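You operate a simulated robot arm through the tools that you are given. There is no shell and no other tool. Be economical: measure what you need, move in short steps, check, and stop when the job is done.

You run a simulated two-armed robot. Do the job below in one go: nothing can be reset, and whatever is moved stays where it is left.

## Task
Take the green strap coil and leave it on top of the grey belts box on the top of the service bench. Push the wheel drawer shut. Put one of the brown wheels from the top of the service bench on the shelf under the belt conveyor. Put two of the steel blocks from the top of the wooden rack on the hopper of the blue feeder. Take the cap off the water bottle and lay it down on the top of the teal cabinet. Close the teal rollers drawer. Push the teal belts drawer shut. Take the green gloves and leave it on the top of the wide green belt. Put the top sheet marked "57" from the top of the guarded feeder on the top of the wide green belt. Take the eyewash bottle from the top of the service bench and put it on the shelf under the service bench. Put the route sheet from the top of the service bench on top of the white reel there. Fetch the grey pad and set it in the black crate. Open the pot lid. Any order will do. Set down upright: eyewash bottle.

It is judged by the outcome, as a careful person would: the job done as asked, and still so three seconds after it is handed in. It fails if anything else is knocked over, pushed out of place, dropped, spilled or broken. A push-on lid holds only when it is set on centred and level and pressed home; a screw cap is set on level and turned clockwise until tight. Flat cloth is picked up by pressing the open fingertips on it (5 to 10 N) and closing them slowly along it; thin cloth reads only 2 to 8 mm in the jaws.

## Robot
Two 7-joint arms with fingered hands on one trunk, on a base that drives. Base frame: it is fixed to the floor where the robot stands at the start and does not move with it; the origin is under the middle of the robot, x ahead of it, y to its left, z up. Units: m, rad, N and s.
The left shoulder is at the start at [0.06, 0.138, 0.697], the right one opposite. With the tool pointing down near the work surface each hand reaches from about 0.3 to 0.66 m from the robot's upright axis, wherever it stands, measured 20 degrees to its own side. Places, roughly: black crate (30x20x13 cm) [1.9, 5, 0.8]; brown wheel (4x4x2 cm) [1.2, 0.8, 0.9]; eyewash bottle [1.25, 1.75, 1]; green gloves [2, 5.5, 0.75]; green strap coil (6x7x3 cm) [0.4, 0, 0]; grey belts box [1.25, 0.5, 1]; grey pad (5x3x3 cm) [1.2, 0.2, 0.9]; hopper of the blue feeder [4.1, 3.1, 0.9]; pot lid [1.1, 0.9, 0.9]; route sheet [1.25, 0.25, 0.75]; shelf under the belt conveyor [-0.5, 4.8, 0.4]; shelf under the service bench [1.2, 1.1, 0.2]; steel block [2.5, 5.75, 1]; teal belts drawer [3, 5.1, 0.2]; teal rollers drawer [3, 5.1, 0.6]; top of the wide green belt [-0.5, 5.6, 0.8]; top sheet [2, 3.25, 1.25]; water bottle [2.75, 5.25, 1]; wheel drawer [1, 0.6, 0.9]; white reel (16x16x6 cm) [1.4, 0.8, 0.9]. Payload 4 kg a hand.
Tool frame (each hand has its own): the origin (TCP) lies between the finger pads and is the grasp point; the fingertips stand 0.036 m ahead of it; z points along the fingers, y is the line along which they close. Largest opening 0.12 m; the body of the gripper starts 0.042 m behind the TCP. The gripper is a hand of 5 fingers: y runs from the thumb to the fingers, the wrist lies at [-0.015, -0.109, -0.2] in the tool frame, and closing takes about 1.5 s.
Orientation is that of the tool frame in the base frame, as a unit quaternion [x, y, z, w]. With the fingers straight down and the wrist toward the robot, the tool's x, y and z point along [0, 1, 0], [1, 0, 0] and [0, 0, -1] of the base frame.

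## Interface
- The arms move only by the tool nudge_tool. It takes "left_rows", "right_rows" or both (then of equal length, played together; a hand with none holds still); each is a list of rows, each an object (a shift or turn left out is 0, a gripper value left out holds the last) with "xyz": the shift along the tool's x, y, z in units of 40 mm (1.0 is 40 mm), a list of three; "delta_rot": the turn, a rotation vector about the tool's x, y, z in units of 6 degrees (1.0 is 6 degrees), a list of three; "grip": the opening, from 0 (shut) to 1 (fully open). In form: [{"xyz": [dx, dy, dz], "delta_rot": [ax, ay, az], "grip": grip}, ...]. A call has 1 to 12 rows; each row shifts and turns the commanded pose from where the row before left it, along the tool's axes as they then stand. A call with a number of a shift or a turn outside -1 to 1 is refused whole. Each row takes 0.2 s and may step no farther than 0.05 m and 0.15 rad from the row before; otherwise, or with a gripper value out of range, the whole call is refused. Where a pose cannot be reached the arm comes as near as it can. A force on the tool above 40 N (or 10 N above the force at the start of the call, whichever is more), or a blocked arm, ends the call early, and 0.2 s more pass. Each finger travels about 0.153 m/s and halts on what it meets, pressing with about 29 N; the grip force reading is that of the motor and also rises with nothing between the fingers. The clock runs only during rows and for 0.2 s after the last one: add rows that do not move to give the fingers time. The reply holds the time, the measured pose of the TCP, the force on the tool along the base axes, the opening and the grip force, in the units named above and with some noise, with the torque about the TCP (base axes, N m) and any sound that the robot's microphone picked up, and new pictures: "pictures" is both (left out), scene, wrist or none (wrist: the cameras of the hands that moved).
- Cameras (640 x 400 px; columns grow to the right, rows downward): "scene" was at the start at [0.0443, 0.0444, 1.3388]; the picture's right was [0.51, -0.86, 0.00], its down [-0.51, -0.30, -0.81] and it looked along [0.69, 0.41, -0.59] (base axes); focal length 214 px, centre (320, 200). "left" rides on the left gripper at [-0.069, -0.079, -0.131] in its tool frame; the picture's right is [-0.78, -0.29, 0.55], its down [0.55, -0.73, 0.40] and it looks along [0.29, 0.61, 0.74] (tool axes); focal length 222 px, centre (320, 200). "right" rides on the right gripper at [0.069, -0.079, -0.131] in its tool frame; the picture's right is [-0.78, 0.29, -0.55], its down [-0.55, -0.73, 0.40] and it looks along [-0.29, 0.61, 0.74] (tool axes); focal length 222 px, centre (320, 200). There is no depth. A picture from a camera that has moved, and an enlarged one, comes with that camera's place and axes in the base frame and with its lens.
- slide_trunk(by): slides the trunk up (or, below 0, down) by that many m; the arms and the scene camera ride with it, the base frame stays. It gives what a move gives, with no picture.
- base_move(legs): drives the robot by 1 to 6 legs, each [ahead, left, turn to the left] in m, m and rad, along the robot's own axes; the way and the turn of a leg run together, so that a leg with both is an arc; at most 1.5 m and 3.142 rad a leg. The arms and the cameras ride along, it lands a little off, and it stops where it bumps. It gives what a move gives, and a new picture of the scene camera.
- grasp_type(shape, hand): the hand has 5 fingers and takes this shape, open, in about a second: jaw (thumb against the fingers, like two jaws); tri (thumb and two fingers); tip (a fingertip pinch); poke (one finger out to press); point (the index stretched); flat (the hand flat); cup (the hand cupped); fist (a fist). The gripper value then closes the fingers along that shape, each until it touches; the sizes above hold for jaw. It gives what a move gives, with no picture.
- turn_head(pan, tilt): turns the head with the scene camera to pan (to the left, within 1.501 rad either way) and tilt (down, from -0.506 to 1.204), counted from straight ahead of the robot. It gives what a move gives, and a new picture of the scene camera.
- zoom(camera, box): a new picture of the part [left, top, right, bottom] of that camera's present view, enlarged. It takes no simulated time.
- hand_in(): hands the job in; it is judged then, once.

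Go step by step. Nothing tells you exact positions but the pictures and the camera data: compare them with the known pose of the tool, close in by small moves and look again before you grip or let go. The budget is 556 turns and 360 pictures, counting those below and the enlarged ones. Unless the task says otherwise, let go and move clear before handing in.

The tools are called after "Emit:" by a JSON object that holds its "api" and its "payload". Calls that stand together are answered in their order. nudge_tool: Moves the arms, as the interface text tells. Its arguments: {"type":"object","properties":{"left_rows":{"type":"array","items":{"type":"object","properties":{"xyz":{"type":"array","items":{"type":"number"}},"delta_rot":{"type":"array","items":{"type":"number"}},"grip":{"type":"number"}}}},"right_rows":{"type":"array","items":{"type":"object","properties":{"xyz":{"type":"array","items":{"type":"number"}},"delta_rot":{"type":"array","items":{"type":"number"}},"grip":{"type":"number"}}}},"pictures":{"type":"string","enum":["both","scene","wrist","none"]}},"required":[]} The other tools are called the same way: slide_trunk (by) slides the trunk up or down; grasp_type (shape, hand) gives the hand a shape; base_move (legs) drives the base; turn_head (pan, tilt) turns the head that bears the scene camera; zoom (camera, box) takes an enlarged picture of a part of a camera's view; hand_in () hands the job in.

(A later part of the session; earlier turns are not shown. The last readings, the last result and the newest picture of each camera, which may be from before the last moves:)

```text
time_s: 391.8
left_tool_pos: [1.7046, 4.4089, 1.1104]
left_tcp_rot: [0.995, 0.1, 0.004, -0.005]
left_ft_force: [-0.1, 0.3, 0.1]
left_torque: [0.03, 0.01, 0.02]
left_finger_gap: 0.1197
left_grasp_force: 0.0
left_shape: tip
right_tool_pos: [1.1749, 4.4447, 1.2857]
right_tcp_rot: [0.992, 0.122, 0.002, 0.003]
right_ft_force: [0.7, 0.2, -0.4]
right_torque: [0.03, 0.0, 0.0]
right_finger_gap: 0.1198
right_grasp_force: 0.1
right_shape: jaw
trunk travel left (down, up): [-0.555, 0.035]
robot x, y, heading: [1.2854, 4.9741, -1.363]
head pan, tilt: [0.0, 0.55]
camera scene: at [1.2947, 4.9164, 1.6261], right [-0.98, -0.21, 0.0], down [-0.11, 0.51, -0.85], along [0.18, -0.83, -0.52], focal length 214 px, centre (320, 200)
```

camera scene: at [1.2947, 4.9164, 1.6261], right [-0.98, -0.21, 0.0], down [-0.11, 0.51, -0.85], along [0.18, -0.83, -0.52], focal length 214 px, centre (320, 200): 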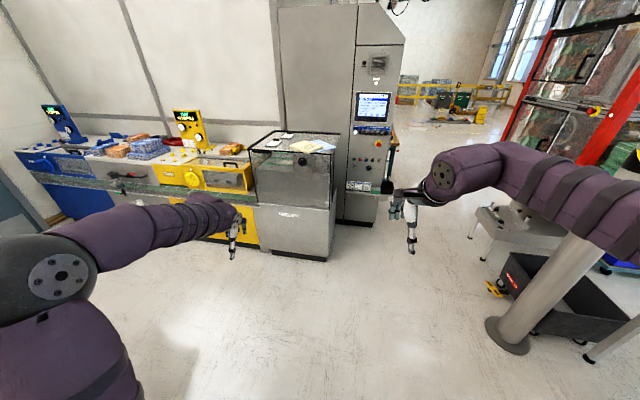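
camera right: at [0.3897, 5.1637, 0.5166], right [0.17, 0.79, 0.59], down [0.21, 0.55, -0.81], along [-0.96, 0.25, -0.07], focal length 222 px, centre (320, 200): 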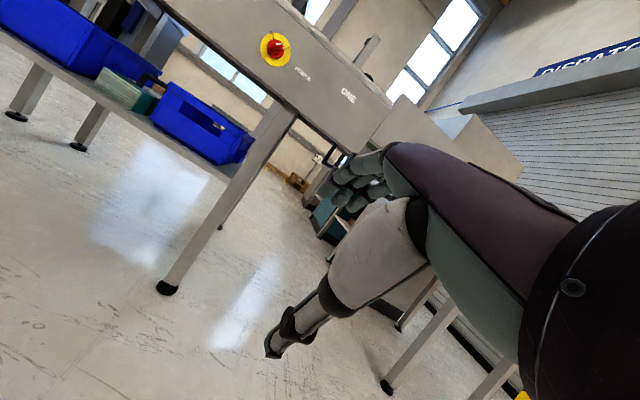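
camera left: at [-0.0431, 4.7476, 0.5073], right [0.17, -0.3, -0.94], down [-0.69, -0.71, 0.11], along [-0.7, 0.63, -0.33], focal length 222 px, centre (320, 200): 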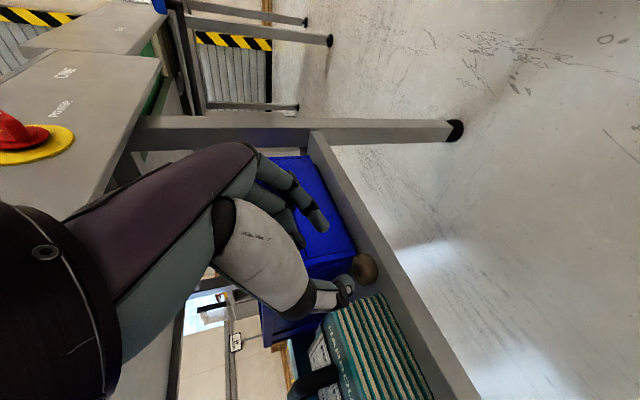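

Blocked against the crate table. Move away to the right and check the table.

Emit:
{"api": "base_move", "payload": {"legs": [[0, -0.3, 0], [0, 0, -0.2]]}}

Emit:
{"api": "turn_head", "payload": {"pan": 1.4, "tilt": 0.6}}

```text
time_s: 394.6
left_tool_pos: [1.2826, 4.2723, 1.1099]
left_tcp_rot: [1.0, -0.002, 0.004, -0.004]
left_ft_force: [-0.3, 0.6, 0.1]
left_torque: [-0.04, -0.03, 0.0]
left_finger_gap: 0.1199
left_grasp_force: 0.1
left_shape: tip
right_tool_pos: [0.7709, 4.4135, 1.2833]
right_tcp_rot: [1.0, 0.021, 0.002, 0.003]
right_ft_force: [-0.2, 0.6, -0.3]
right_torque: [-0.04, -0.01, -0.02]
right_finger_gap: 0.12
right_grasp_force: 0.0
right_shape: jaw
trunk travel left (down, up): [-0.555, 0.035]
robot x, y, heading: [0.9821, 4.9145, -1.566]
head pan, tilt: [0.0, 0.55]
camera scene: at [0.984, 4.8523, 1.6261], right [-1.0, 0.0, 0.0], down [0.0, 0.52, -0.85], along [0.0, -0.85, -0.52], focal length 214 px, centre (320, 200)
```

scene: 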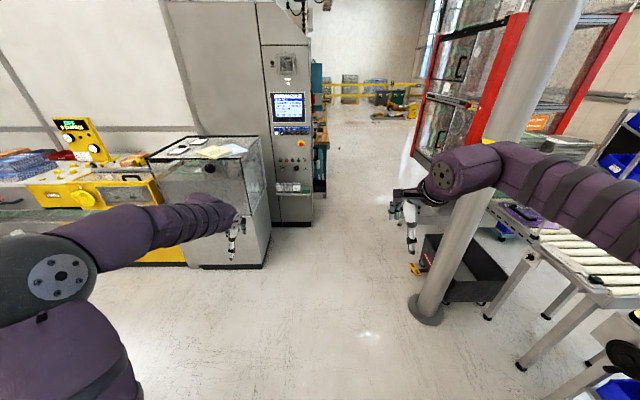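

```text
time_s: 396.2
left_tool_pos: [1.2822, 4.2719, 1.1109]
left_tcp_rot: [1.0, -0.002, 0.005, -0.005]
left_ft_force: [0.2, 0.4, 0.3]
left_torque: [0.02, -0.01, -0.01]
left_finger_gap: 0.1198
left_grasp_force: 0.1
left_shape: tip
right_tool_pos: [0.7725, 4.4136, 1.2856]
right_tcp_rot: [1.0, 0.022, 0.001, 0.002]
right_ft_force: [-0.5, 0.0, 0.1]
right_torque: [-0.01, 0.0, -0.02]
right_finger_gap: 0.1199
right_grasp_force: 0.1
right_shape: jaw
trunk travel left (down, up): [-0.555, 0.035]
robot x, y, heading: [0.9835, 4.9122, -1.565]
head pan, tilt: [1.4, 0.6]
camera scene: at [1.0713, 4.9272, 1.6216], right [-0.17, -0.99, 0.0], down [-0.56, 0.09, -0.83], along [0.81, -0.14, -0.56], focal length 214 px, centre (320, 200)
```

scene: 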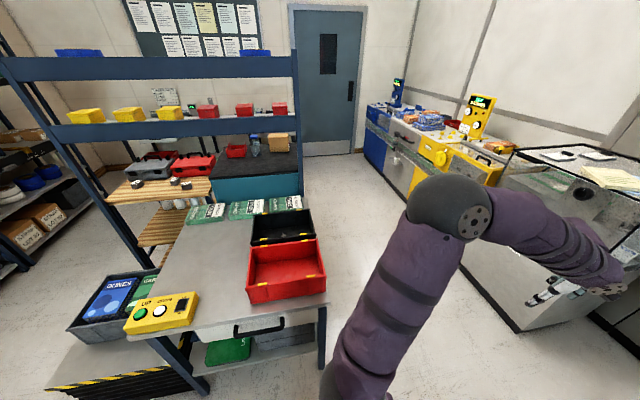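

The table looks undisturbed. Drive down then across to the guarded feeder.

Emit:
{"api": "base_move", "payload": {"legs": [[0.8, 0, 0], [0, 0.75, 0]]}}

Emit:
{"api": "turn_head", "payload": {"pan": 0, "tilt": 0.75}}

```text
time_s: 401.8
left_tool_pos: [1.4751, 3.4944, 1.1104]
left_tcp_rot: [1.0, -0.011, -0.002, -0.003]
left_ft_force: [-7.7, 0.6, 0.2]
left_torque: [-0.01, -0.09, -0.21]
left_finger_gap: 0.12
left_grasp_force: 0.0
left_shape: tip
right_tool_pos: [0.9815, 3.6337, 1.2852]
right_tcp_rot: [1.0, 0.025, 0.002, 0.002]
right_ft_force: [1.1, -0.5, -0.2]
right_torque: [-0.01, 0.02, -0.02]
right_finger_gap: 0.1202
right_grasp_force: 0.1
right_shape: jaw
trunk travel left (down, up): [-0.555, 0.035]
robot x, y, heading: [1.1912, 4.1315, -1.555]
head pan, tilt: [1.4, 0.6]
stopped in leg 2: the force on the tool passed its limit at 60 N (the readings are from after the stop); the commanded pose is now the measured one
camera scene: at [1.277, 4.1487, 1.6217], right [-0.16, -0.99, 0.0], down [-0.56, 0.09, -0.83], along [0.81, -0.13, -0.56], focal length 214 px, centre (320, 200)
```

scene: 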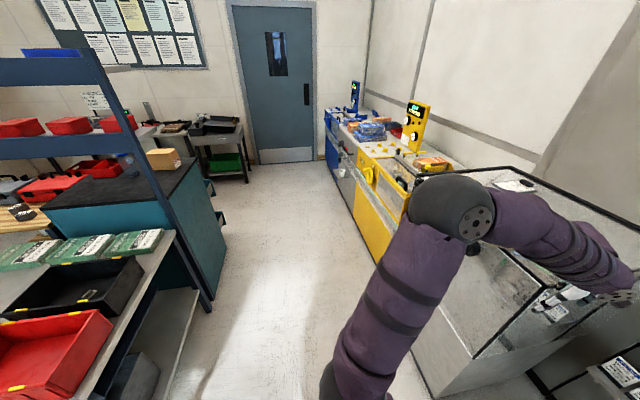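

```text
time_s: 403.4
left_tool_pos: [1.4757, 3.4929, 1.1102]
left_tcp_rot: [1.0, -0.01, -0.001, -0.003]
left_ft_force: [-14.6, 0.3, -0.4]
left_torque: [-0.01, -0.2, -0.43]
left_finger_gap: 0.1199
left_grasp_force: 0.1
left_shape: tip
right_tool_pos: [0.9797, 3.6321, 1.2838]
right_tcp_rot: [1.0, 0.024, 0.002, 0.003]
right_ft_force: [-0.7, -0.3, -0.3]
right_torque: [0.0, -0.01, 0.02]
right_finger_gap: 0.12
right_grasp_force: 0.0
right_shape: jaw
trunk travel left (down, up): [-0.555, 0.035]
robot x, y, heading: [1.1905, 4.1317, -1.561]
head pan, tilt: [0.0, 0.75]
camera scene: at [1.1891, 4.0791, 1.6087], right [-1.0, -0.01, 0.0], down [-0.01, 0.68, -0.73], along [0.01, -0.73, -0.68], focal length 214 px, centre (320, 200)
```

scene: 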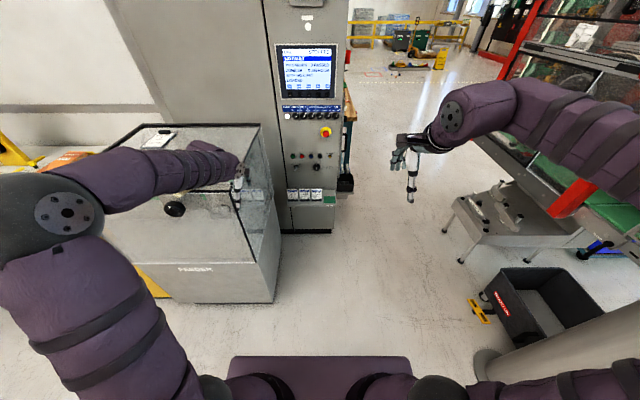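

The left hand touched the feeder's guard. Back away and raise the hands.

Emit:
{"api": "base_move", "payload": {"legs": [[0, -0.12, 0], [-0.25, 0, 0]]}}

Emit:
{"api": "nudge_tool", "payload": {"left_rows": [{"xyz": [0, -0.6, -0.9]}, {"xyz": [0, -0.6, -0.9]}, {"xyz": [0, -0.6, -0.9]}, {"xyz": [0, -0.6, -0.9]}, {"xyz": [0, -0.6, -0.9]}, {"xyz": [0, -0.6, -0.9]}, {"xyz": [0, -0.6, -0.9]}], "right_rows": [{"xyz": [0, 0, -0.3]}, {"xyz": [0, 0, -0.3]}, {"xyz": [0, 0, -0.3]}, {"xyz": [0, 0, 0]}, {"xyz": [0, 0, 0]}, {"xyz": [0, 0, 0]}, {"xyz": [0, 0, 0]}], "pictures": "none"}}

Emit:
{"api": "base_move", "payload": {"legs": [[0, 0.6, 0]]}}

```text
time_s: 406.0
left_tool_pos: [1.3541, 3.7391, 1.1111]
left_tcp_rot: [1.0, -0.01, -0.001, -0.003]
left_ft_force: [0.3, 0.0, 0.2]
left_torque: [-0.01, 0.01, -0.01]
left_finger_gap: 0.12
left_grasp_force: 0.0
left_shape: tip
right_tool_pos: [0.8588, 3.8791, 1.2848]
right_tcp_rot: [1.0, 0.023, 0.002, 0.003]
right_ft_force: [0.7, 0.3, 0.8]
right_torque: [-0.03, -0.01, -0.01]
right_finger_gap: 0.12
right_grasp_force: 0.1
right_shape: jaw
trunk travel left (down, up): [-0.555, 0.035]
robot x, y, heading: [1.0678, 4.3764, -1.568]
head pan, tilt: [0.0, 0.75]
camera scene: at [1.069, 4.3263, 1.6088], right [-1.0, -0.01, 0.0], down [-0.01, 0.68, -0.73], along [0.01, -0.73, -0.68], focal length 214 px, centre (320, 200)
```

scene: 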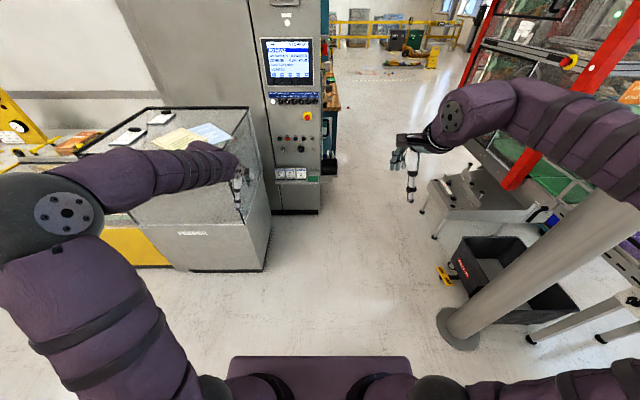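

```text
time_s: 407.6
left_tool_pos: [1.3575, 3.905, 1.3629]
left_tcp_rot: [1.0, -0.01, -0.001, -0.004]
left_ft_force: [-0.8, -0.1, 0.5]
left_torque: [-0.03, 0.0, 0.02]
left_finger_gap: 0.12
left_grasp_force: 0.1
left_shape: tip
right_tool_pos: [0.8583, 3.8802, 1.3216]
right_tcp_rot: [1.0, 0.024, 0.002, 0.003]
right_ft_force: [0.3, -0.2, 0.4]
right_torque: [0.0, 0.03, -0.01]
right_finger_gap: 0.12
right_grasp_force: 0.0
right_shape: jaw
trunk travel left (down, up): [-0.555, 0.035]
robot x, y, heading: [1.0668, 4.3796, -1.558]
head pan, tilt: [0.0, 0.75]
```

```text
time_s: 411.0
left_tool_pos: [1.9626, 3.9161, 1.3617]
left_tcp_rot: [1.0, -0.003, -0.001, -0.004]
left_ft_force: [-0.2, -0.7, 0.6]
left_torque: [-0.01, 0.01, -0.01]
left_finger_gap: 0.1197
left_grasp_force: 0.0
left_shape: tip
right_tool_pos: [1.463, 3.8862, 1.322]
right_tcp_rot: [1.0, 0.03, 0.001, 0.004]
right_ft_force: [-0.2, -0.7, 0.0]
right_torque: [0.01, 0.03, 0.01]
right_finger_gap: 0.1201
right_grasp_force: 0.0
right_shape: jaw
trunk travel left (down, up): [-0.555, 0.035]
robot x, y, heading: [1.6686, 4.3844, -1.553]
head pan, tilt: [0.0, 0.75]
camera scene: at [1.6678, 4.3335, 1.6087], right [-1.0, -0.02, 0.0], down [-0.01, 0.68, -0.73], along [0.02, -0.73, -0.68], focal length 214 px, centre (320, 200)
```

scene: 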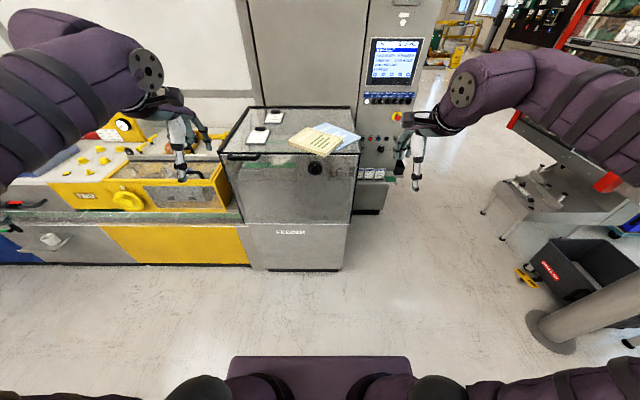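

Emit:
{"api": "zoom", "payload": {"camera": "scene", "box": [210, 95, 370, 195]}}

```text
4.00 times, centred on (290, 145) of scene
camera zoom: at [1.6678, 4.3335, 1.6087], right [-1.0, -0.02, 0.0], down [-0.01, 0.68, -0.73], along [0.02, -0.73, -0.68], focal length 858 px, centre (440, 420)
```

zoom: 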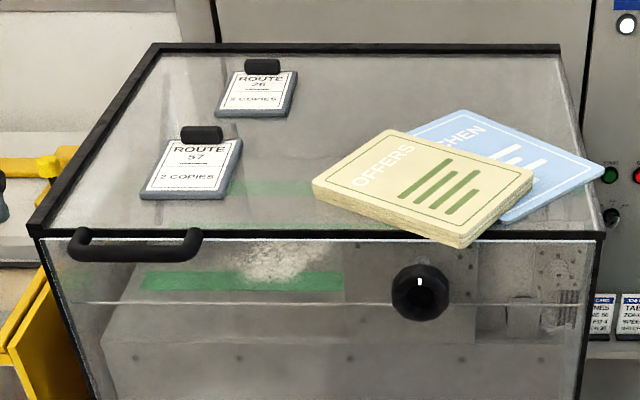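

The "57" clipboard's clip is at about (2.03, 3.20), top surface z≈1.075. Use the left hand in jaw shape.

Emit:
{"api": "grasp_type", "payload": {"shape": "jaw", "hand": "left"}}

Emit:
{"api": "base_move", "payload": {"legs": [[0.46, 0.17, -0.015]]}}

Emit:
{"api": "nudge_tool", "payload": {"left_rows": [{"xyz": [-0.4, 0.8, 0]}, {"xyz": [-0.4, 0.8, 0]}, {"xyz": [-0.4, 0.8, 0]}, {"xyz": [-0.4, 0.8, 0.2]}, {"xyz": [0, 0.8, 0.4]}, {"xyz": [0, 0.4, 0.6]}, {"xyz": [0, 0, 0.6]}, {"xyz": [0, 0, 0]}], "pictures": "wrist"}}

```text
time_s: 411.9
left_tool_pos: [1.9622, 3.9153, 1.3617]
left_tcp_rot: [1.0, -0.003, -0.001, -0.004]
left_ft_force: [0.2, 0.6, 0.7]
left_torque: [-0.03, -0.03, 0.0]
left_finger_gap: 0.1198
left_grasp_force: 0.0
left_shape: jaw
right_tool_pos: [1.4619, 3.8847, 1.3231]
right_tcp_rot: [1.0, 0.03, 0.002, 0.005]
right_ft_force: [0.8, 0.1, -0.7]
right_torque: [-0.02, -0.01, 0.01]
right_finger_gap: 0.1203
right_grasp_force: 0.1
right_shape: jaw
trunk travel left (down, up): [-0.555, 0.035]
robot x, y, heading: [1.6733, 4.3868, -1.545]
head pan, tilt: [0.0, 0.75]
```

```text
time_s: 414.8
left_tool_pos: [2.1242, 3.4466, 1.362]
left_tcp_rot: [1.0, -0.015, -0.001, -0.004]
left_ft_force: [0.0, -0.3, 0.3]
left_torque: [0.07, 0.01, -0.01]
left_finger_gap: 0.1198
left_grasp_force: 0.0
left_shape: jaw
right_tool_pos: [1.6246, 3.4267, 1.3222]
right_tcp_rot: [1.0, 0.02, 0.002, 0.003]
right_ft_force: [-0.3, 0.3, 1.0]
right_torque: [0.02, 0.0, -0.01]
right_finger_gap: 0.1202
right_grasp_force: 0.0
right_shape: jaw
trunk travel left (down, up): [-0.555, 0.035]
robot x, y, heading: [1.8388, 3.9252, -1.574]
head pan, tilt: [0.0, 0.75]
camera scene: at [1.8389, 3.8702, 1.6087], right [-1.0, 0.0, 0.0], down [0.0, 0.68, -0.73], along [0.0, -0.73, -0.68], focal length 214 px, centre (320, 200)
```

scene: 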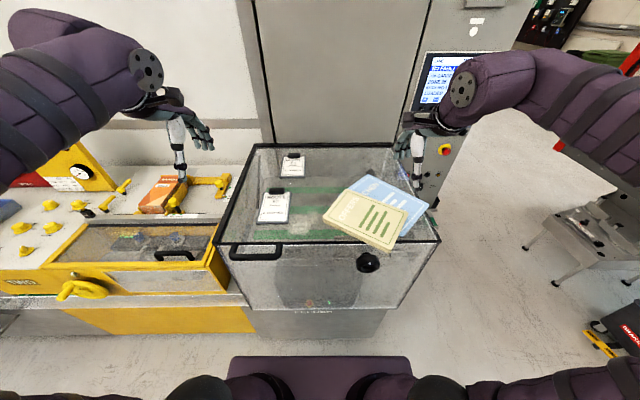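

```text
time_s: 416.6
left_tool_pos: [2.0565, 3.2734, 1.2895]
left_tcp_rot: [1.0, -0.015, 0.0, -0.004]
left_ft_force: [0.6, -0.5, 0.8]
left_torque: [-0.02, -0.02, -0.02]
left_finger_gap: 0.1199
left_grasp_force: 0.1
left_shape: jaw
right_tool_pos: [1.6245, 3.4272, 1.3228]
right_tcp_rot: [1.0, 0.019, 0.002, 0.004]
right_ft_force: [-0.4, -0.1, -0.3]
right_torque: [-0.04, -0.01, -0.02]
right_finger_gap: 0.1199
right_grasp_force: 0.0
right_shape: jaw
trunk travel left (down, up): [-0.555, 0.035]
robot x, y, heading: [1.842, 3.924, -1.569]
head pan, tilt: [0.0, 0.75]
camera left: at [1.9891, 3.3527, 1.4206], right [-0.78, 0.32, -0.54], down [0.57, 0.72, -0.39], along [0.27, -0.62, -0.74], focal length 222 px, centre (320, 200)
```

left: 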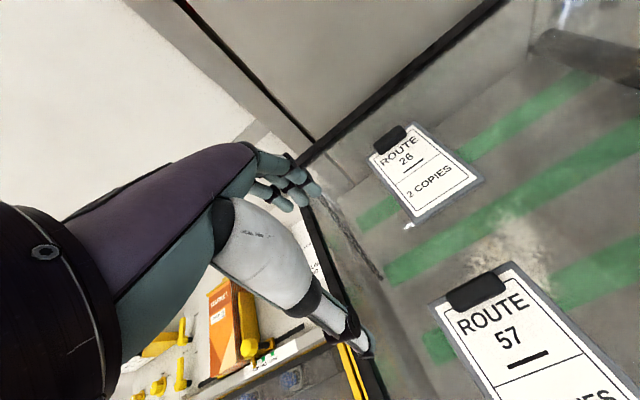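

The clip is at (1.983, 3.322, ~1.14). Move over it and narrow the jaw.

Emit:
{"api": "nudge_tool", "payload": {"left_rows": [{"xyz": [-0.9, -0.6, 0], "grip": 0.5}, {"xyz": [-0.94, -0.62, 0]}, {"xyz": [0, 0, 0.8]}, {"xyz": [0, 0, 0.8]}, {"xyz": [0, 0, 0]}], "pictures": "wrist"}}

```text
time_s: 417.8
left_tool_pos: [1.9844, 3.3211, 1.2288]
left_tcp_rot: [1.0, -0.014, -0.001, -0.003]
left_ft_force: [-0.5, 0.6, 0.3]
left_torque: [0.02, -0.01, 0.0]
left_finger_gap: 0.0601
left_grasp_force: 0.2
left_shape: jaw
right_tool_pos: [1.624, 3.4272, 1.3219]
right_tcp_rot: [1.0, 0.02, 0.002, 0.003]
right_ft_force: [0.4, -0.3, -0.2]
right_torque: [0.0, -0.03, -0.01]
right_finger_gap: 0.12
right_grasp_force: 0.0
right_shape: jaw
trunk travel left (down, up): [-0.555, 0.035]
robot x, y, heading: [1.8408, 3.9207, -1.571]
head pan, tilt: [0.0, 0.75]
camera left: at [1.916, 3.4002, 1.3589], right [-0.78, 0.32, -0.54], down [0.57, 0.72, -0.39], along [0.27, -0.62, -0.74], focal length 222 px, centre (320, 200)
```

left: 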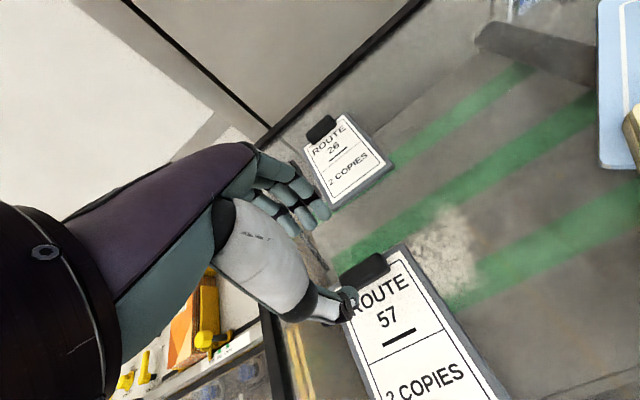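

Emit:
{"api": "nudge_tool", "payload": {"left_rows": [{"xyz": [0, 0, 0.6]}, {"xyz": [0, 0, 0.4]}, {"xyz": [0, 0, 0]}], "pictures": "wrist"}}

```text
time_s: 418.6
left_tool_pos: [1.983, 3.3245, 1.1864]
left_tcp_rot: [1.0, -0.015, -0.001, -0.003]
left_ft_force: [0.1, 0.4, 0.3]
left_torque: [-0.02, 0.03, 0.0]
left_finger_gap: 0.0601
left_grasp_force: 0.1
left_shape: jaw
right_tool_pos: [1.624, 3.4272, 1.3208]
right_tcp_rot: [1.0, 0.02, 0.002, 0.003]
right_ft_force: [0.1, -0.2, 0.7]
right_torque: [0.0, 0.03, 0.02]
right_finger_gap: 0.1198
right_grasp_force: 0.1
right_shape: jaw
trunk travel left (down, up): [-0.555, 0.035]
robot x, y, heading: [1.8395, 3.9234, -1.565]
head pan, tilt: [0.0, 0.75]
camera left: at [1.9152, 3.4038, 1.3177], right [-0.78, 0.32, -0.54], down [0.57, 0.72, -0.39], along [0.27, -0.62, -0.74], focal length 222 px, centre (320, 200)
```

left: 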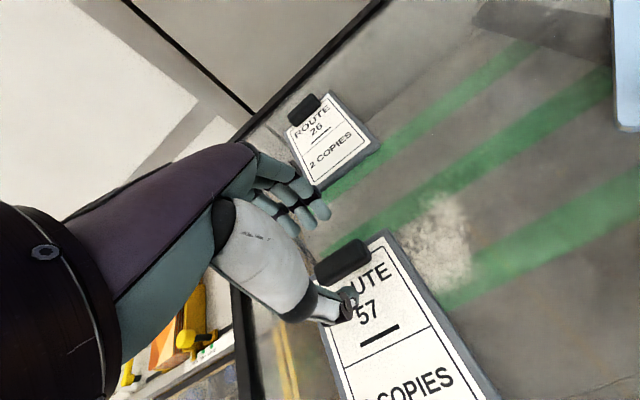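

Emit:
{"api": "nudge_tool", "payload": {"left_rows": [{"xyz": [0.2, 0.22, 0.3]}, {"xyz": [0, 0, 0.3]}, {"xyz": [0, 0, 0.2]}, {"xyz": [0, 0, 0]}], "pictures": "wrist"}}

```text
time_s: 419.2
left_tool_pos: [1.9889, 3.3122, 1.1757]
left_tcp_rot: [1.0, -0.015, -0.004, 0.01]
left_ft_force: [0.3, 4.9, 20.4]
left_torque: [1.13, 0.04, -0.04]
left_finger_gap: 0.0615
left_grasp_force: 0.0
left_shape: jaw
right_tool_pos: [1.6244, 3.4278, 1.3219]
right_tcp_rot: [1.0, 0.02, 0.001, 0.002]
right_ft_force: [0.2, -0.4, -0.3]
right_torque: [0.05, 0.01, 0.0]
right_finger_gap: 0.1201
right_grasp_force: 0.1
right_shape: jaw
trunk travel left (down, up): [-0.555, 0.035]
robot x, y, heading: [1.8396, 3.926, -1.572]
head pan, tilt: [0.0, 0.75]
stopped in row 3 (left hand): the force on the tool passed its limit at 47 N (the readings are from after the stop); the commanded pose is now the measured one
camera left: at [1.9229, 3.3956, 1.3054], right [-0.78, 0.3, -0.55], down [0.57, 0.71, -0.42], along [0.26, -0.64, -0.73], focal length 222 px, centre (320, 200)
```

left: 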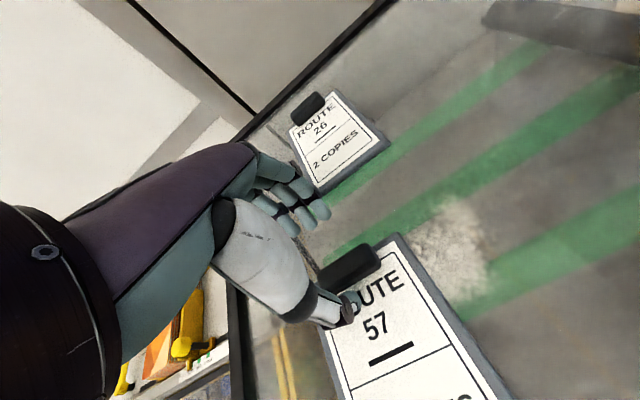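

Emit:
{"api": "nudge_tool", "payload": {"left_rows": [{"xyz": [0, 0, -0.3]}, {"xyz": [-0.35, -0.45, 0]}, {"xyz": [0, 0, 0.15]}, {"xyz": [0, 0, 0]}], "pictures": "wrist"}}

Emit:
{"api": "zoom", "payload": {"camera": "scene", "box": [230, 140, 330, 230]}}

```text
time_s: 420.2
left_tool_pos: [1.9766, 3.332, 1.1791]
left_tcp_rot: [1.0, -0.015, -0.003, 0.007]
left_ft_force: [0.5, 0.1, -0.3]
left_torque: [0.0, 0.0, -0.03]
left_finger_gap: 0.0602
left_grasp_force: 0.0
left_shape: jaw
right_tool_pos: [1.6228, 3.4276, 1.3217]
right_tcp_rot: [1.0, 0.02, 0.002, 0.004]
right_ft_force: [-0.4, 0.0, 0.4]
right_torque: [-0.01, 0.01, -0.01]
right_finger_gap: 0.1201
right_grasp_force: 0.0
right_shape: jaw
trunk travel left (down, up): [-0.555, 0.035]
robot x, y, heading: [1.8418, 3.9218, -1.564]
head pan, tilt: [0.0, 0.75]
camera left: at [1.9091, 3.4137, 1.3083], right [-0.78, 0.31, -0.55], down [0.57, 0.71, -0.41], along [0.26, -0.63, -0.73], focal length 222 px, centre (320, 200)
```

left: 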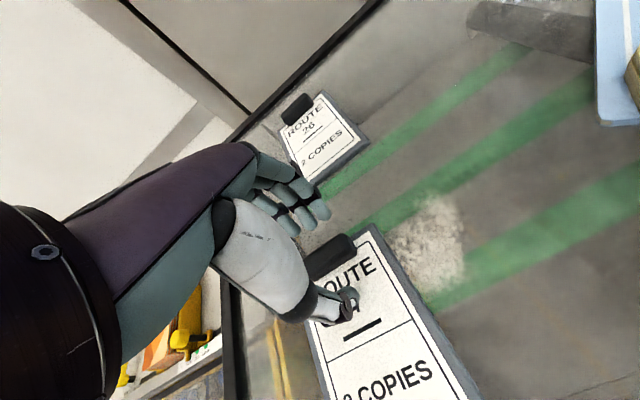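

```text
4.44 times, centred on (280, 185) of scene
camera zoom: at [1.8385, 3.8714, 1.6088], right [-1.0, 0.0, 0.0], down [0.0, 0.68, -0.73], along [0.0, -0.73, -0.68], focal length 953 px, centre (498, 267)
```

zoom: 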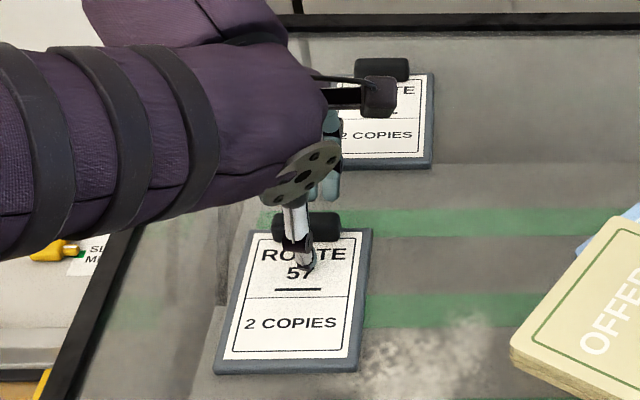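

Emit:
{"api": "nudge_tool", "payload": {"left_rows": [{"xyz": [0, 0, 0.1]}, {"grip": 0.3}, {"grip": 0.1}, {"grip": 0}, {"grip": 0}, {"grip": 0}, {"grip": 0}], "pictures": "wrist"}}

```text
time_s: 421.9
left_tool_pos: [1.9754, 3.3326, 1.1746]
left_tcp_rot: [1.0, -0.016, -0.004, 0.007]
left_ft_force: [0.5, 2.2, 8.3]
left_torque: [0.23, 0.03, -0.08]
left_finger_gap: 0.0165
left_grasp_force: 29.1
left_shape: jaw
right_tool_pos: [1.6234, 3.4275, 1.3229]
right_tcp_rot: [1.0, 0.02, 0.002, 0.003]
right_ft_force: [-0.2, 0.2, -0.7]
right_torque: [0.01, -0.04, -0.01]
right_finger_gap: 0.1198
right_grasp_force: 0.1
right_shape: jaw
trunk travel left (down, up): [-0.555, 0.035]
robot x, y, heading: [1.8391, 3.922, -1.569]
head pan, tilt: [0.0, 0.75]
camera left: at [1.9094, 3.4145, 1.3051], right [-0.78, 0.31, -0.55], down [0.57, 0.71, -0.41], along [0.26, -0.63, -0.73], focal length 222 px, centre (320, 200)
```

left: 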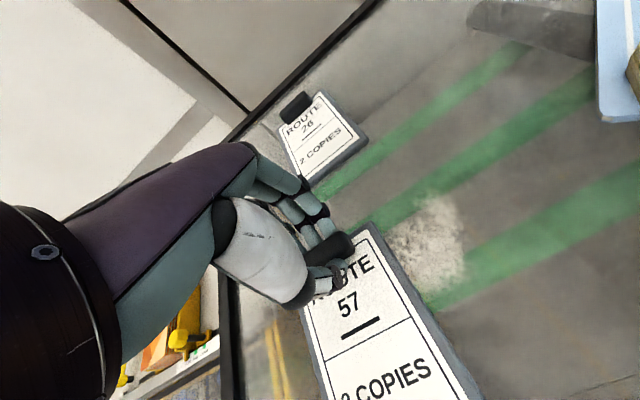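

Clip gripped. Lift and back away.

Emit:
{"api": "nudge_tool", "payload": {"left_rows": [{"xyz": [0, 0, -0.3]}, {"xyz": [0, 0, -0.5]}, {"xyz": [0, 0, -0.7]}, {"xyz": [0, 0, -0.7]}, {"xyz": [0, -0.5, 0]}, {"xyz": [0, -0.8, 0]}, {"xyz": [0, -0.8, 0]}], "pictures": "wrist"}}

Emit:
{"api": "base_move", "payload": {"legs": [[-0.35, 0, 0]]}}

```text
time_s: 423.4
left_tool_pos: [1.9783, 3.4196, 1.261]
left_tcp_rot: [1.0, -0.016, -0.003, 0.007]
left_ft_force: [0.6, -0.4, -0.7]
left_torque: [-0.02, -0.01, -0.01]
left_finger_gap: 0.0161
left_grasp_force: 29.2
left_shape: jaw
right_tool_pos: [1.6244, 3.4288, 1.322]
right_tcp_rot: [1.0, 0.02, 0.003, 0.003]
right_ft_force: [1.1, 0.1, -0.3]
right_torque: [0.01, 0.0, 0.03]
right_finger_gap: 0.12
right_grasp_force: 0.1
right_shape: jaw
trunk travel left (down, up): [-0.555, 0.035]
robot x, y, heading: [1.8379, 3.9218, -1.572]
head pan, tilt: [0.0, 0.75]
camera left: at [1.9128, 3.5025, 1.3912], right [-0.78, 0.31, -0.55], down [0.57, 0.71, -0.41], along [0.26, -0.63, -0.73], focal length 222 px, centre (320, 200)
```

left: 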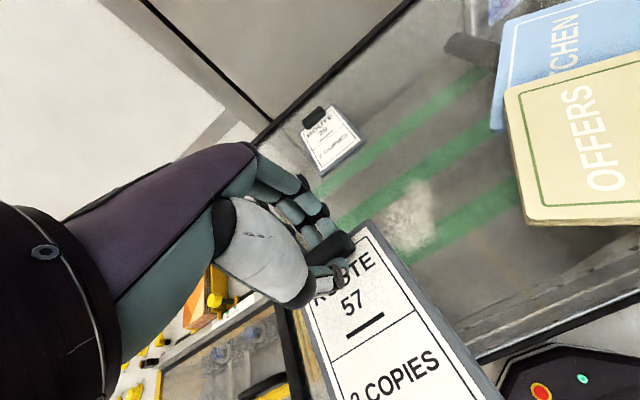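

```text
time_s: 425.7
left_tool_pos: [1.9777, 3.7726, 1.2617]
left_tcp_rot: [1.0, -0.016, -0.004, 0.006]
left_ft_force: [0.2, 0.1, -0.5]
left_torque: [-0.04, 0.01, 0.02]
left_finger_gap: 0.0161
left_grasp_force: 29.1
left_shape: jaw
right_tool_pos: [1.625, 3.7819, 1.3217]
right_tcp_rot: [1.0, 0.019, 0.001, 0.003]
right_ft_force: [0.6, 0.7, -0.9]
right_torque: [-0.01, 0.02, 0.0]
right_finger_gap: 0.1198
right_grasp_force: 0.0
right_shape: jaw
trunk travel left (down, up): [-0.555, 0.035]
robot x, y, heading: [1.8406, 4.2762, -1.57]
head pan, tilt: [0.0, 0.75]
camera scene: at [1.8388, 4.2248, 1.6088], right [-1.0, 0.0, 0.0], down [0.0, 0.68, -0.73], along [0.0, -0.73, -0.68], focal length 214 px, centre (320, 200)
```

scene: 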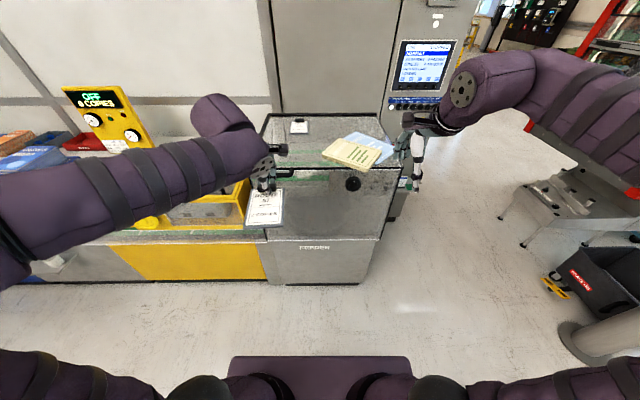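

Sheet held. Drive to the wide belt, facing −x.

Emit:
{"api": "base_move", "payload": {"legs": [[0, -0.78, 0], [0, 0, -1.57], [0, -1.45, 0], [0.7, -0.2, 0]]}}

```text
time_s: 444.1
left_tool_pos: [-0.0965, 5.7811, 1.262]
left_tcp_rot: [-0.706, 0.708, 0.006, -0.002]
left_ft_force: [-1.1, 0.5, -0.4]
left_torque: [-0.04, 0.02, -0.01]
left_finger_gap: 0.016
left_grasp_force: 28.9
left_shape: jaw
right_tool_pos: [-0.0982, 6.1362, 1.3218]
right_tcp_rot: [0.731, -0.683, -0.001, 0.003]
right_ft_force: [-0.2, -0.6, -0.8]
right_torque: [0.0, -0.03, 0.0]
right_finger_gap: 0.1201
right_grasp_force: 0.1
right_shape: jaw
trunk travel left (down, up): [-0.555, 0.035]
robot x, y, heading: [0.4053, 5.9339, -3.114]
head pan, tilt: [0.0, 0.75]
camera scene: at [0.3501, 5.9332, 1.6087], right [-0.03, 1.0, 0.0], down [0.68, 0.02, -0.73], along [-0.73, -0.02, -0.68], focal length 214 px, centre (320, 200)
```

scene: 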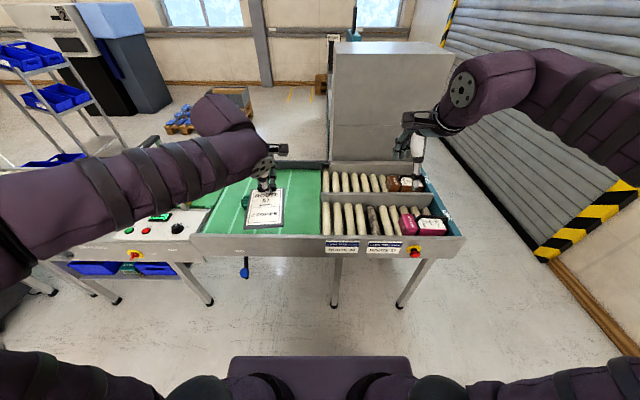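

Emit:
{"api": "base_move", "payload": {"legs": [[0.22, 0, -0.02]]}}

Emit:
{"api": "nudge_tool", "payload": {"left_rows": [{"xyz": [-0.3, 0.9, 0.4]}, {"xyz": [0, 0.9, 0.6]}, {"xyz": [0, 0.9, 0.8]}, {"xyz": [0, 0.9, 0.8]}, {"xyz": [0, 0.9, 0.8]}, {"xyz": [0, 0.7, 0.9]}, {"xyz": [0, 0, 1]}, {"xyz": [0, 0, 1]}, {"xyz": [0, 0, 0]}], "pictures": "both"}}

```text
time_s: 445.8
left_tool_pos: [-0.3189, 5.7867, 1.2603]
left_tcp_rot: [-0.699, 0.715, 0.007, -0.002]
left_ft_force: [-1.3, 0.3, -0.7]
left_torque: [-0.02, 0.02, 0.0]
left_finger_gap: 0.016
left_grasp_force: 28.7
left_shape: jaw
right_tool_pos: [-0.3139, 6.141, 1.3207]
right_tcp_rot: [0.725, -0.689, 0.0, 0.004]
right_ft_force: [-0.2, 0.3, -0.4]
right_torque: [0.01, -0.05, 0.01]
right_finger_gap: 0.1201
right_grasp_force: 0.1
right_shape: jaw
trunk travel left (down, up): [-0.555, 0.035]
robot x, y, heading: [0.1833, 5.9328, -3.133]
head pan, tilt: [0.0, 0.75]
camera scene: at [0.1303, 5.9299, 1.6087], right [-0.01, 1.0, 0.0], down [0.68, 0.01, -0.73], along [-0.73, -0.01, -0.68], focal length 214 px, centre (320, 200)
```

scene: 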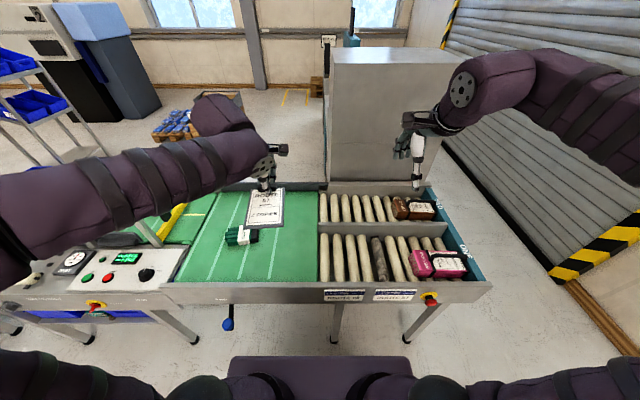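

```text
time_s: 447.8
left_tool_pos: [-0.5311, 5.8034, 1.0116]
left_tcp_rot: [-0.699, 0.715, 0.008, -0.003]
left_ft_force: [0.0, -0.6, -0.3]
left_torque: [-0.01, 0.05, -0.01]
left_finger_gap: 0.0159
left_grasp_force: 28.9
left_shape: jaw
right_tool_pos: [-0.312, 6.1409, 1.3234]
right_tcp_rot: [0.724, -0.689, -0.001, 0.004]
right_ft_force: [0.0, 0.0, 0.7]
right_torque: [0.03, -0.03, -0.02]
right_finger_gap: 0.1201
right_grasp_force: 0.0
right_shape: jaw
trunk travel left (down, up): [-0.555, 0.035]
robot x, y, heading: [0.1875, 5.9299, -3.132]
head pan, tilt: [0.0, 0.75]
camera scene: at [0.1324, 5.9295, 1.6088], right [-0.01, 1.0, 0.0], down [0.68, 0.01, -0.73], along [-0.73, -0.01, -0.68], focal length 214 px, centre (320, 200)
camera left: at [-0.4496, 5.8692, 1.1411], right [0.3, 0.78, -0.55], down [0.72, -0.56, -0.41], along [-0.63, -0.27, -0.73], focal length 222 px, centre (320, 200)
```

scene: 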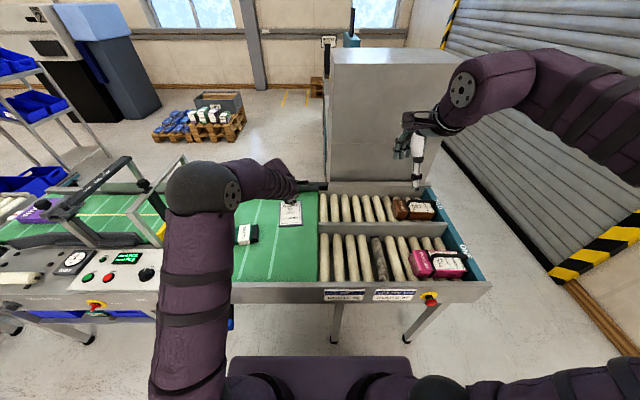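
left: 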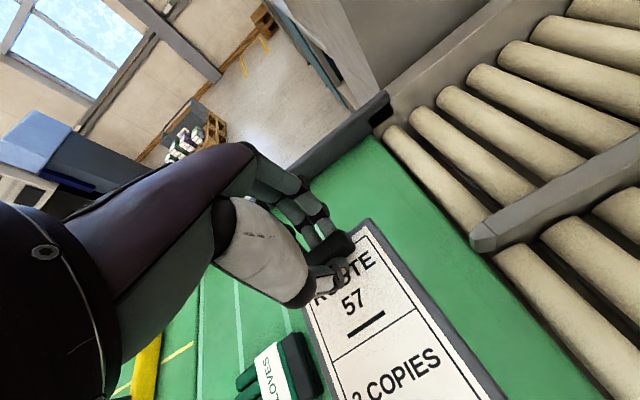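

Emit:
{"api": "nudge_tool", "payload": {"left_rows": [{"xyz": [0.1, 0, 0.9]}, {"xyz": [0, 0, 0.9]}, {"xyz": [0, 0, 0.9]}, {"xyz": [0, 0, 0.7]}, {"xyz": [0, 0, 0.2]}, {"xyz": [0, 0, 0]}], "pictures": "none"}}

Emit:
{"api": "nudge_tool", "payload": {"left_rows": [{"xyz": [0, 0, 0.15]}, {"xyz": [0, 0, 0.15]}, {"xyz": [0, 0, 0]}], "pictures": "none"}}

```text
time_s: 449.2
left_tool_pos: [-0.5295, 5.8012, 0.8667]
left_tcp_rot: [-0.7, 0.714, 0.007, -0.002]
left_ft_force: [-0.1, 0.4, 0.5]
left_torque: [0.01, 0.06, 0.02]
left_finger_gap: 0.016
left_grasp_force: 29.1
left_shape: jaw
right_tool_pos: [-0.3128, 6.1417, 1.3226]
right_tcp_rot: [0.725, -0.689, -0.001, 0.004]
right_ft_force: [-0.6, 1.1, -0.4]
right_torque: [0.0, 0.0, 0.03]
right_finger_gap: 0.1204
right_grasp_force: 0.0
right_shape: jaw
trunk travel left (down, up): [-0.555, 0.035]
robot x, y, heading: [0.1883, 5.9294, -3.129]
head pan, tilt: [0.0, 0.75]
```

```text
time_s: 450.0
left_tool_pos: [-0.5318, 5.8012, 0.8557]
left_tcp_rot: [-0.7, 0.714, 0.006, -0.002]
left_ft_force: [-0.7, 0.0, -0.7]
left_torque: [0.04, 0.03, -0.03]
left_finger_gap: 0.0157
left_grasp_force: 29.4
left_shape: jaw
right_tool_pos: [-0.3128, 6.1412, 1.3224]
right_tcp_rot: [0.725, -0.689, -0.002, 0.003]
right_ft_force: [-0.5, 0.1, 0.3]
right_torque: [-0.01, -0.02, 0.01]
right_finger_gap: 0.1201
right_grasp_force: 0.0
right_shape: jaw
trunk travel left (down, up): [-0.555, 0.035]
robot x, y, heading: [0.1825, 5.9266, -3.133]
head pan, tilt: [0.0, 0.75]
```

Emit:
{"api": "nudge_tool", "payload": {"left_rows": [{"xyz": [0, 0, 0.12]}, {"xyz": [0, 0, 0.12]}, {"xyz": [0, 0, 0]}], "pictures": "none"}}

```text
time_s: 450.8
left_tool_pos: [-0.531, 5.8023, 0.8465]
left_tcp_rot: [-0.7, 0.714, 0.007, -0.002]
left_ft_force: [0.1, 0.0, -0.8]
left_torque: [-0.02, 0.03, -0.01]
left_finger_gap: 0.0159
left_grasp_force: 29.6
left_shape: jaw
right_tool_pos: [-0.313, 6.141, 1.322]
right_tcp_rot: [0.725, -0.689, -0.001, 0.003]
right_ft_force: [0.1, 0.8, -0.1]
right_torque: [-0.01, -0.04, -0.03]
right_finger_gap: 0.1198
right_grasp_force: 0.1
right_shape: jaw
trunk travel left (down, up): [-0.555, 0.035]
robot x, y, heading: [0.1864, 5.9288, -3.13]
head pan, tilt: [0.0, 0.75]
```

Emit:
{"api": "nudge_tool", "payload": {"left_rows": [{"xyz": [0, 0, 0.12]}, {"xyz": [0, 0, 0.1]}, {"xyz": [0, 0, 0]}], "pictures": "none"}}

```text
time_s: 451.6
left_tool_pos: [-0.5331, 5.8011, 0.8434]
left_tcp_rot: [-0.699, 0.715, 0.013, -0.006]
left_ft_force: [10.6, -0.5, 20.2]
left_torque: [0.09, -0.7, -0.06]
left_finger_gap: 0.0173
left_grasp_force: 29.1
left_shape: jaw
right_tool_pos: [-0.3103, 6.1404, 1.3232]
right_tcp_rot: [0.725, -0.689, -0.002, 0.004]
right_ft_force: [0.1, -0.6, -0.5]
right_torque: [-0.01, 0.0, 0.01]
right_finger_gap: 0.1199
right_grasp_force: 0.0
right_shape: jaw
trunk travel left (down, up): [-0.555, 0.035]
robot x, y, heading: [0.1909, 5.9295, -3.132]
head pan, tilt: [0.0, 0.75]
stopped in row 3 (left hand): the force on the tool passed its limit at 41 N (the readings are from after the stop); the commanded pose is now the measured one
```

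Contact. Release, rise and check.

Emit:
{"api": "nudge_tool", "payload": {"left_rows": [{"xyz": [0, 0, -0.08]}, {"grip": 0.25}, {"grip": 0.45}, {"grip": 0.5}, {"xyz": [0, 0, -0.3]}, {"xyz": [0, 0, -0.6]}, {"xyz": [0, 0, -0.9]}, {"xyz": [0, 0, -0.9]}, {"xyz": [0, 0, -0.9]}, {"xyz": [0, -0.5, -0.9]}, {"xyz": [0, -0.8, -0.5]}], "pictures": "wrist"}}

```text
time_s: 454.0
left_tool_pos: [-0.4758, 5.7995, 1.044]
left_tcp_rot: [-0.699, 0.715, 0.01, -0.005]
left_ft_force: [0.7, 0.3, 0.8]
left_torque: [0.04, 0.02, 0.03]
left_finger_gap: 0.0599
left_grasp_force: 0.1
left_shape: jaw
right_tool_pos: [-0.3125, 6.1414, 1.3216]
right_tcp_rot: [0.724, -0.689, -0.001, 0.004]
right_ft_force: [0.5, 0.1, 0.3]
right_torque: [0.0, 0.0, -0.01]
right_finger_gap: 0.12
right_grasp_force: 0.1
right_shape: jaw
trunk travel left (down, up): [-0.555, 0.035]
robot x, y, heading: [0.1882, 5.9293, -3.128]
head pan, tilt: [0.0, 0.75]
camera left: at [-0.3927, 5.8654, 1.173], right [0.3, 0.78, -0.55], down [0.71, -0.56, -0.42], along [-0.63, -0.27, -0.73], focal length 222 px, centre (320, 200)
```

left: 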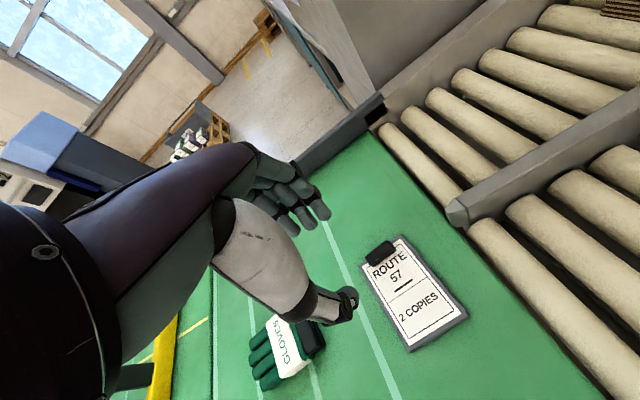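

The sheet lies on the belt. Next the teal cabinet: back away and drive (backwards) to its +x side.

Emit:
{"api": "nudge_tool", "payload": {"left_rows": [{"xyz": [0, -0.9, -0.6]}, {"xyz": [0, -0.9, -0.6]}, {"xyz": [0, -0.9, -0.6]}, {"xyz": [0, -0.6, -0.6]}], "pictures": "none"}}

Emit:
{"api": "base_move", "payload": {"legs": [[-0.9, 0, 0], [0, 1.45, 0], [-0.2, 0.2, 0], [-1.2, 0, 0]]}}

Emit:
{"api": "turn_head", "payload": {"pan": -1.2, "tilt": 0.5}}

```text
time_s: 455.0
left_tool_pos: [-0.3453, 5.7969, 1.1373]
left_tcp_rot: [-0.7, 0.714, 0.011, -0.004]
left_ft_force: [-1.2, 0.2, -0.8]
left_torque: [0.04, 0.02, 0.0]
left_finger_gap: 0.06
left_grasp_force: 0.0
left_shape: jaw
right_tool_pos: [-0.3111, 6.1418, 1.3218]
right_tcp_rot: [0.724, -0.689, -0.001, 0.005]
right_ft_force: [0.0, -0.2, 0.6]
right_torque: [-0.03, 0.04, 0.01]
right_finger_gap: 0.1201
right_grasp_force: 0.0
right_shape: jaw
trunk travel left (down, up): [-0.555, 0.035]
robot x, y, heading: [0.1871, 5.9321, -3.127]
head pan, tilt: [0.0, 0.75]
```

```text
time_s: 473.9
left_tool_pos: [1.9061, 4.1058, 1.1385]
left_tcp_rot: [-0.681, 0.733, 0.01, -0.004]
left_ft_force: [0.5, 0.0, -0.7]
left_torque: [0.02, 0.0, -0.01]
left_finger_gap: 0.06
left_grasp_force: 0.1
left_shape: jaw
right_tool_pos: [1.956, 4.448, 1.3218]
right_tcp_rot: [-0.707, 0.707, 0.001, -0.004]
right_ft_force: [-0.2, -0.3, -0.7]
right_torque: [-0.03, 0.0, 0.02]
right_finger_gap: 0.12
right_grasp_force: 0.1
right_shape: jaw
trunk travel left (down, up): [-0.555, 0.035]
robot x, y, heading: [2.4456, 4.2092, 3.1]
head pan, tilt: [0.0, 0.75]
camera scene: at [2.3905, 4.2138, 1.6088], right [0.04, 1.0, 0.0], down [0.68, -0.03, -0.73], along [-0.73, 0.03, -0.68], focal length 214 px, centre (320, 200)
```

scene: 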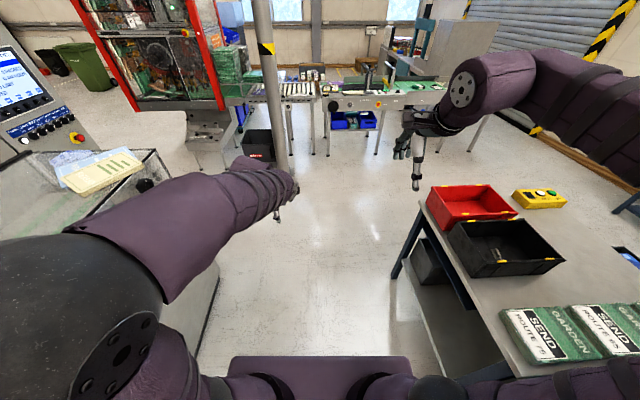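

```text
time_s: 475.2
left_tool_pos: [1.9054, 4.1059, 1.1377]
left_tcp_rot: [-0.681, 0.732, 0.01, -0.004]
left_ft_force: [-0.4, -0.9, -0.1]
left_torque: [0.02, 0.01, 0.02]
left_finger_gap: 0.06
left_grasp_force: 0.0
left_shape: jaw
right_tool_pos: [1.9575, 4.4473, 1.3213]
right_tcp_rot: [-0.706, 0.708, 0.001, -0.004]
right_ft_force: [-0.2, -0.6, -0.4]
right_torque: [0.02, 0.02, -0.01]
right_finger_gap: 0.12
right_grasp_force: 0.1
right_shape: jaw
trunk travel left (down, up): [-0.555, 0.035]
robot x, y, heading: [2.4447, 4.2074, 3.097]
head pan, tilt: [-1.201, 0.499]
camera scene: at [2.4435, 4.2964, 1.6307], right [0.95, 0.32, 0.0], down [0.15, -0.45, -0.88], along [-0.28, 0.83, -0.48], focal length 214 px, centre (320, 200)
```

scene: 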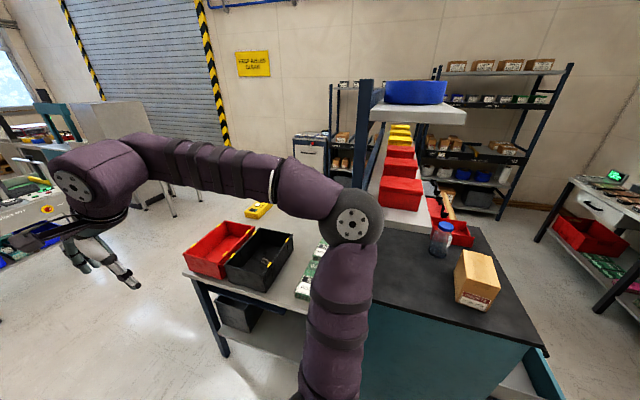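

Emit:
{"api": "base_move", "payload": {"legs": [[-1.25, 0, 0.04], [0, -0.75, 0]]}}

Emit:
{"api": "turn_head", "payload": {"pan": 0, "tilt": 0.75}}

```text
time_s: 485.0
left_tool_pos: [3.0845, 4.8225, 1.1374]
left_tcp_rot: [0.708, -0.706, -0.01, 0.005]
left_ft_force: [0.2, 0.5, 0.0]
left_torque: [-0.01, -0.02, 0.0]
left_finger_gap: 0.06
left_grasp_force: 0.0
left_shape: jaw
right_tool_pos: [3.1087, 5.1661, 1.3215]
right_tcp_rot: [0.733, -0.681, -0.001, 0.004]
right_ft_force: [0.3, -0.3, 0.0]
right_torque: [-0.04, 0.02, -0.04]
right_finger_gap: 0.1201
right_grasp_force: 0.0
right_shape: jaw
trunk travel left (down, up): [-0.555, 0.035]
robot x, y, heading: [3.6117, 4.9667, -3.109]
head pan, tilt: [-1.201, 0.499]
camera scene: at [3.6051, 5.0525, 1.6307], right [0.92, 0.39, 0.0], down [0.19, -0.44, -0.88], along [-0.34, 0.81, -0.48], focal length 214 px, centre (320, 200)
```

scene: 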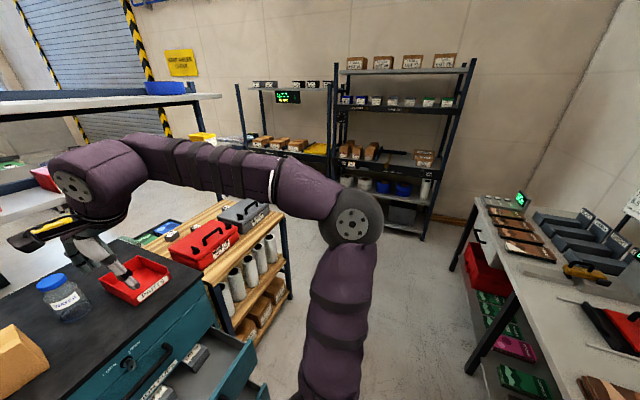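

```text
time_s: 486.4
left_tool_pos: [3.083, 4.8217, 1.1375]
left_tcp_rot: [0.708, -0.706, -0.01, 0.005]
left_ft_force: [0.2, 0.4, -0.6]
left_torque: [-0.02, 0.0, -0.01]
left_finger_gap: 0.0598
left_grasp_force: 0.2
left_shape: jaw
right_tool_pos: [3.1082, 5.1677, 1.323]
right_tcp_rot: [0.733, -0.68, -0.001, 0.004]
right_ft_force: [0.0, 0.5, -0.2]
right_torque: [-0.04, 0.0, -0.02]
right_finger_gap: 0.1198
right_grasp_force: 0.0
right_shape: jaw
trunk travel left (down, up): [-0.555, 0.035]
robot x, y, heading: [3.6086, 4.9671, -3.114]
head pan, tilt: [0.0, 0.75]
camera scene: at [3.5579, 4.9654, 1.6088], right [-0.03, 1.0, 0.0], down [0.68, 0.02, -0.73], along [-0.73, -0.02, -0.68], focal length 214 px, centre (320, 200)
```

scene: 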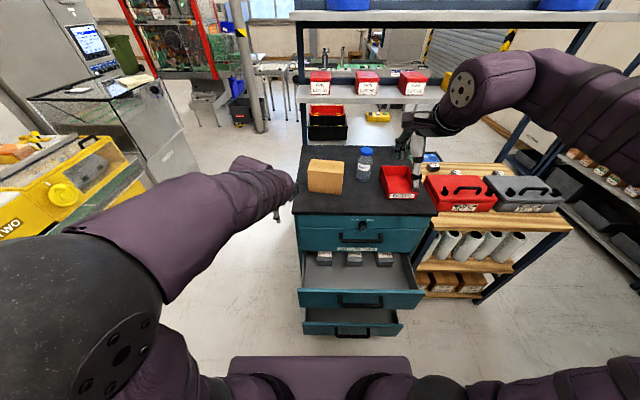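

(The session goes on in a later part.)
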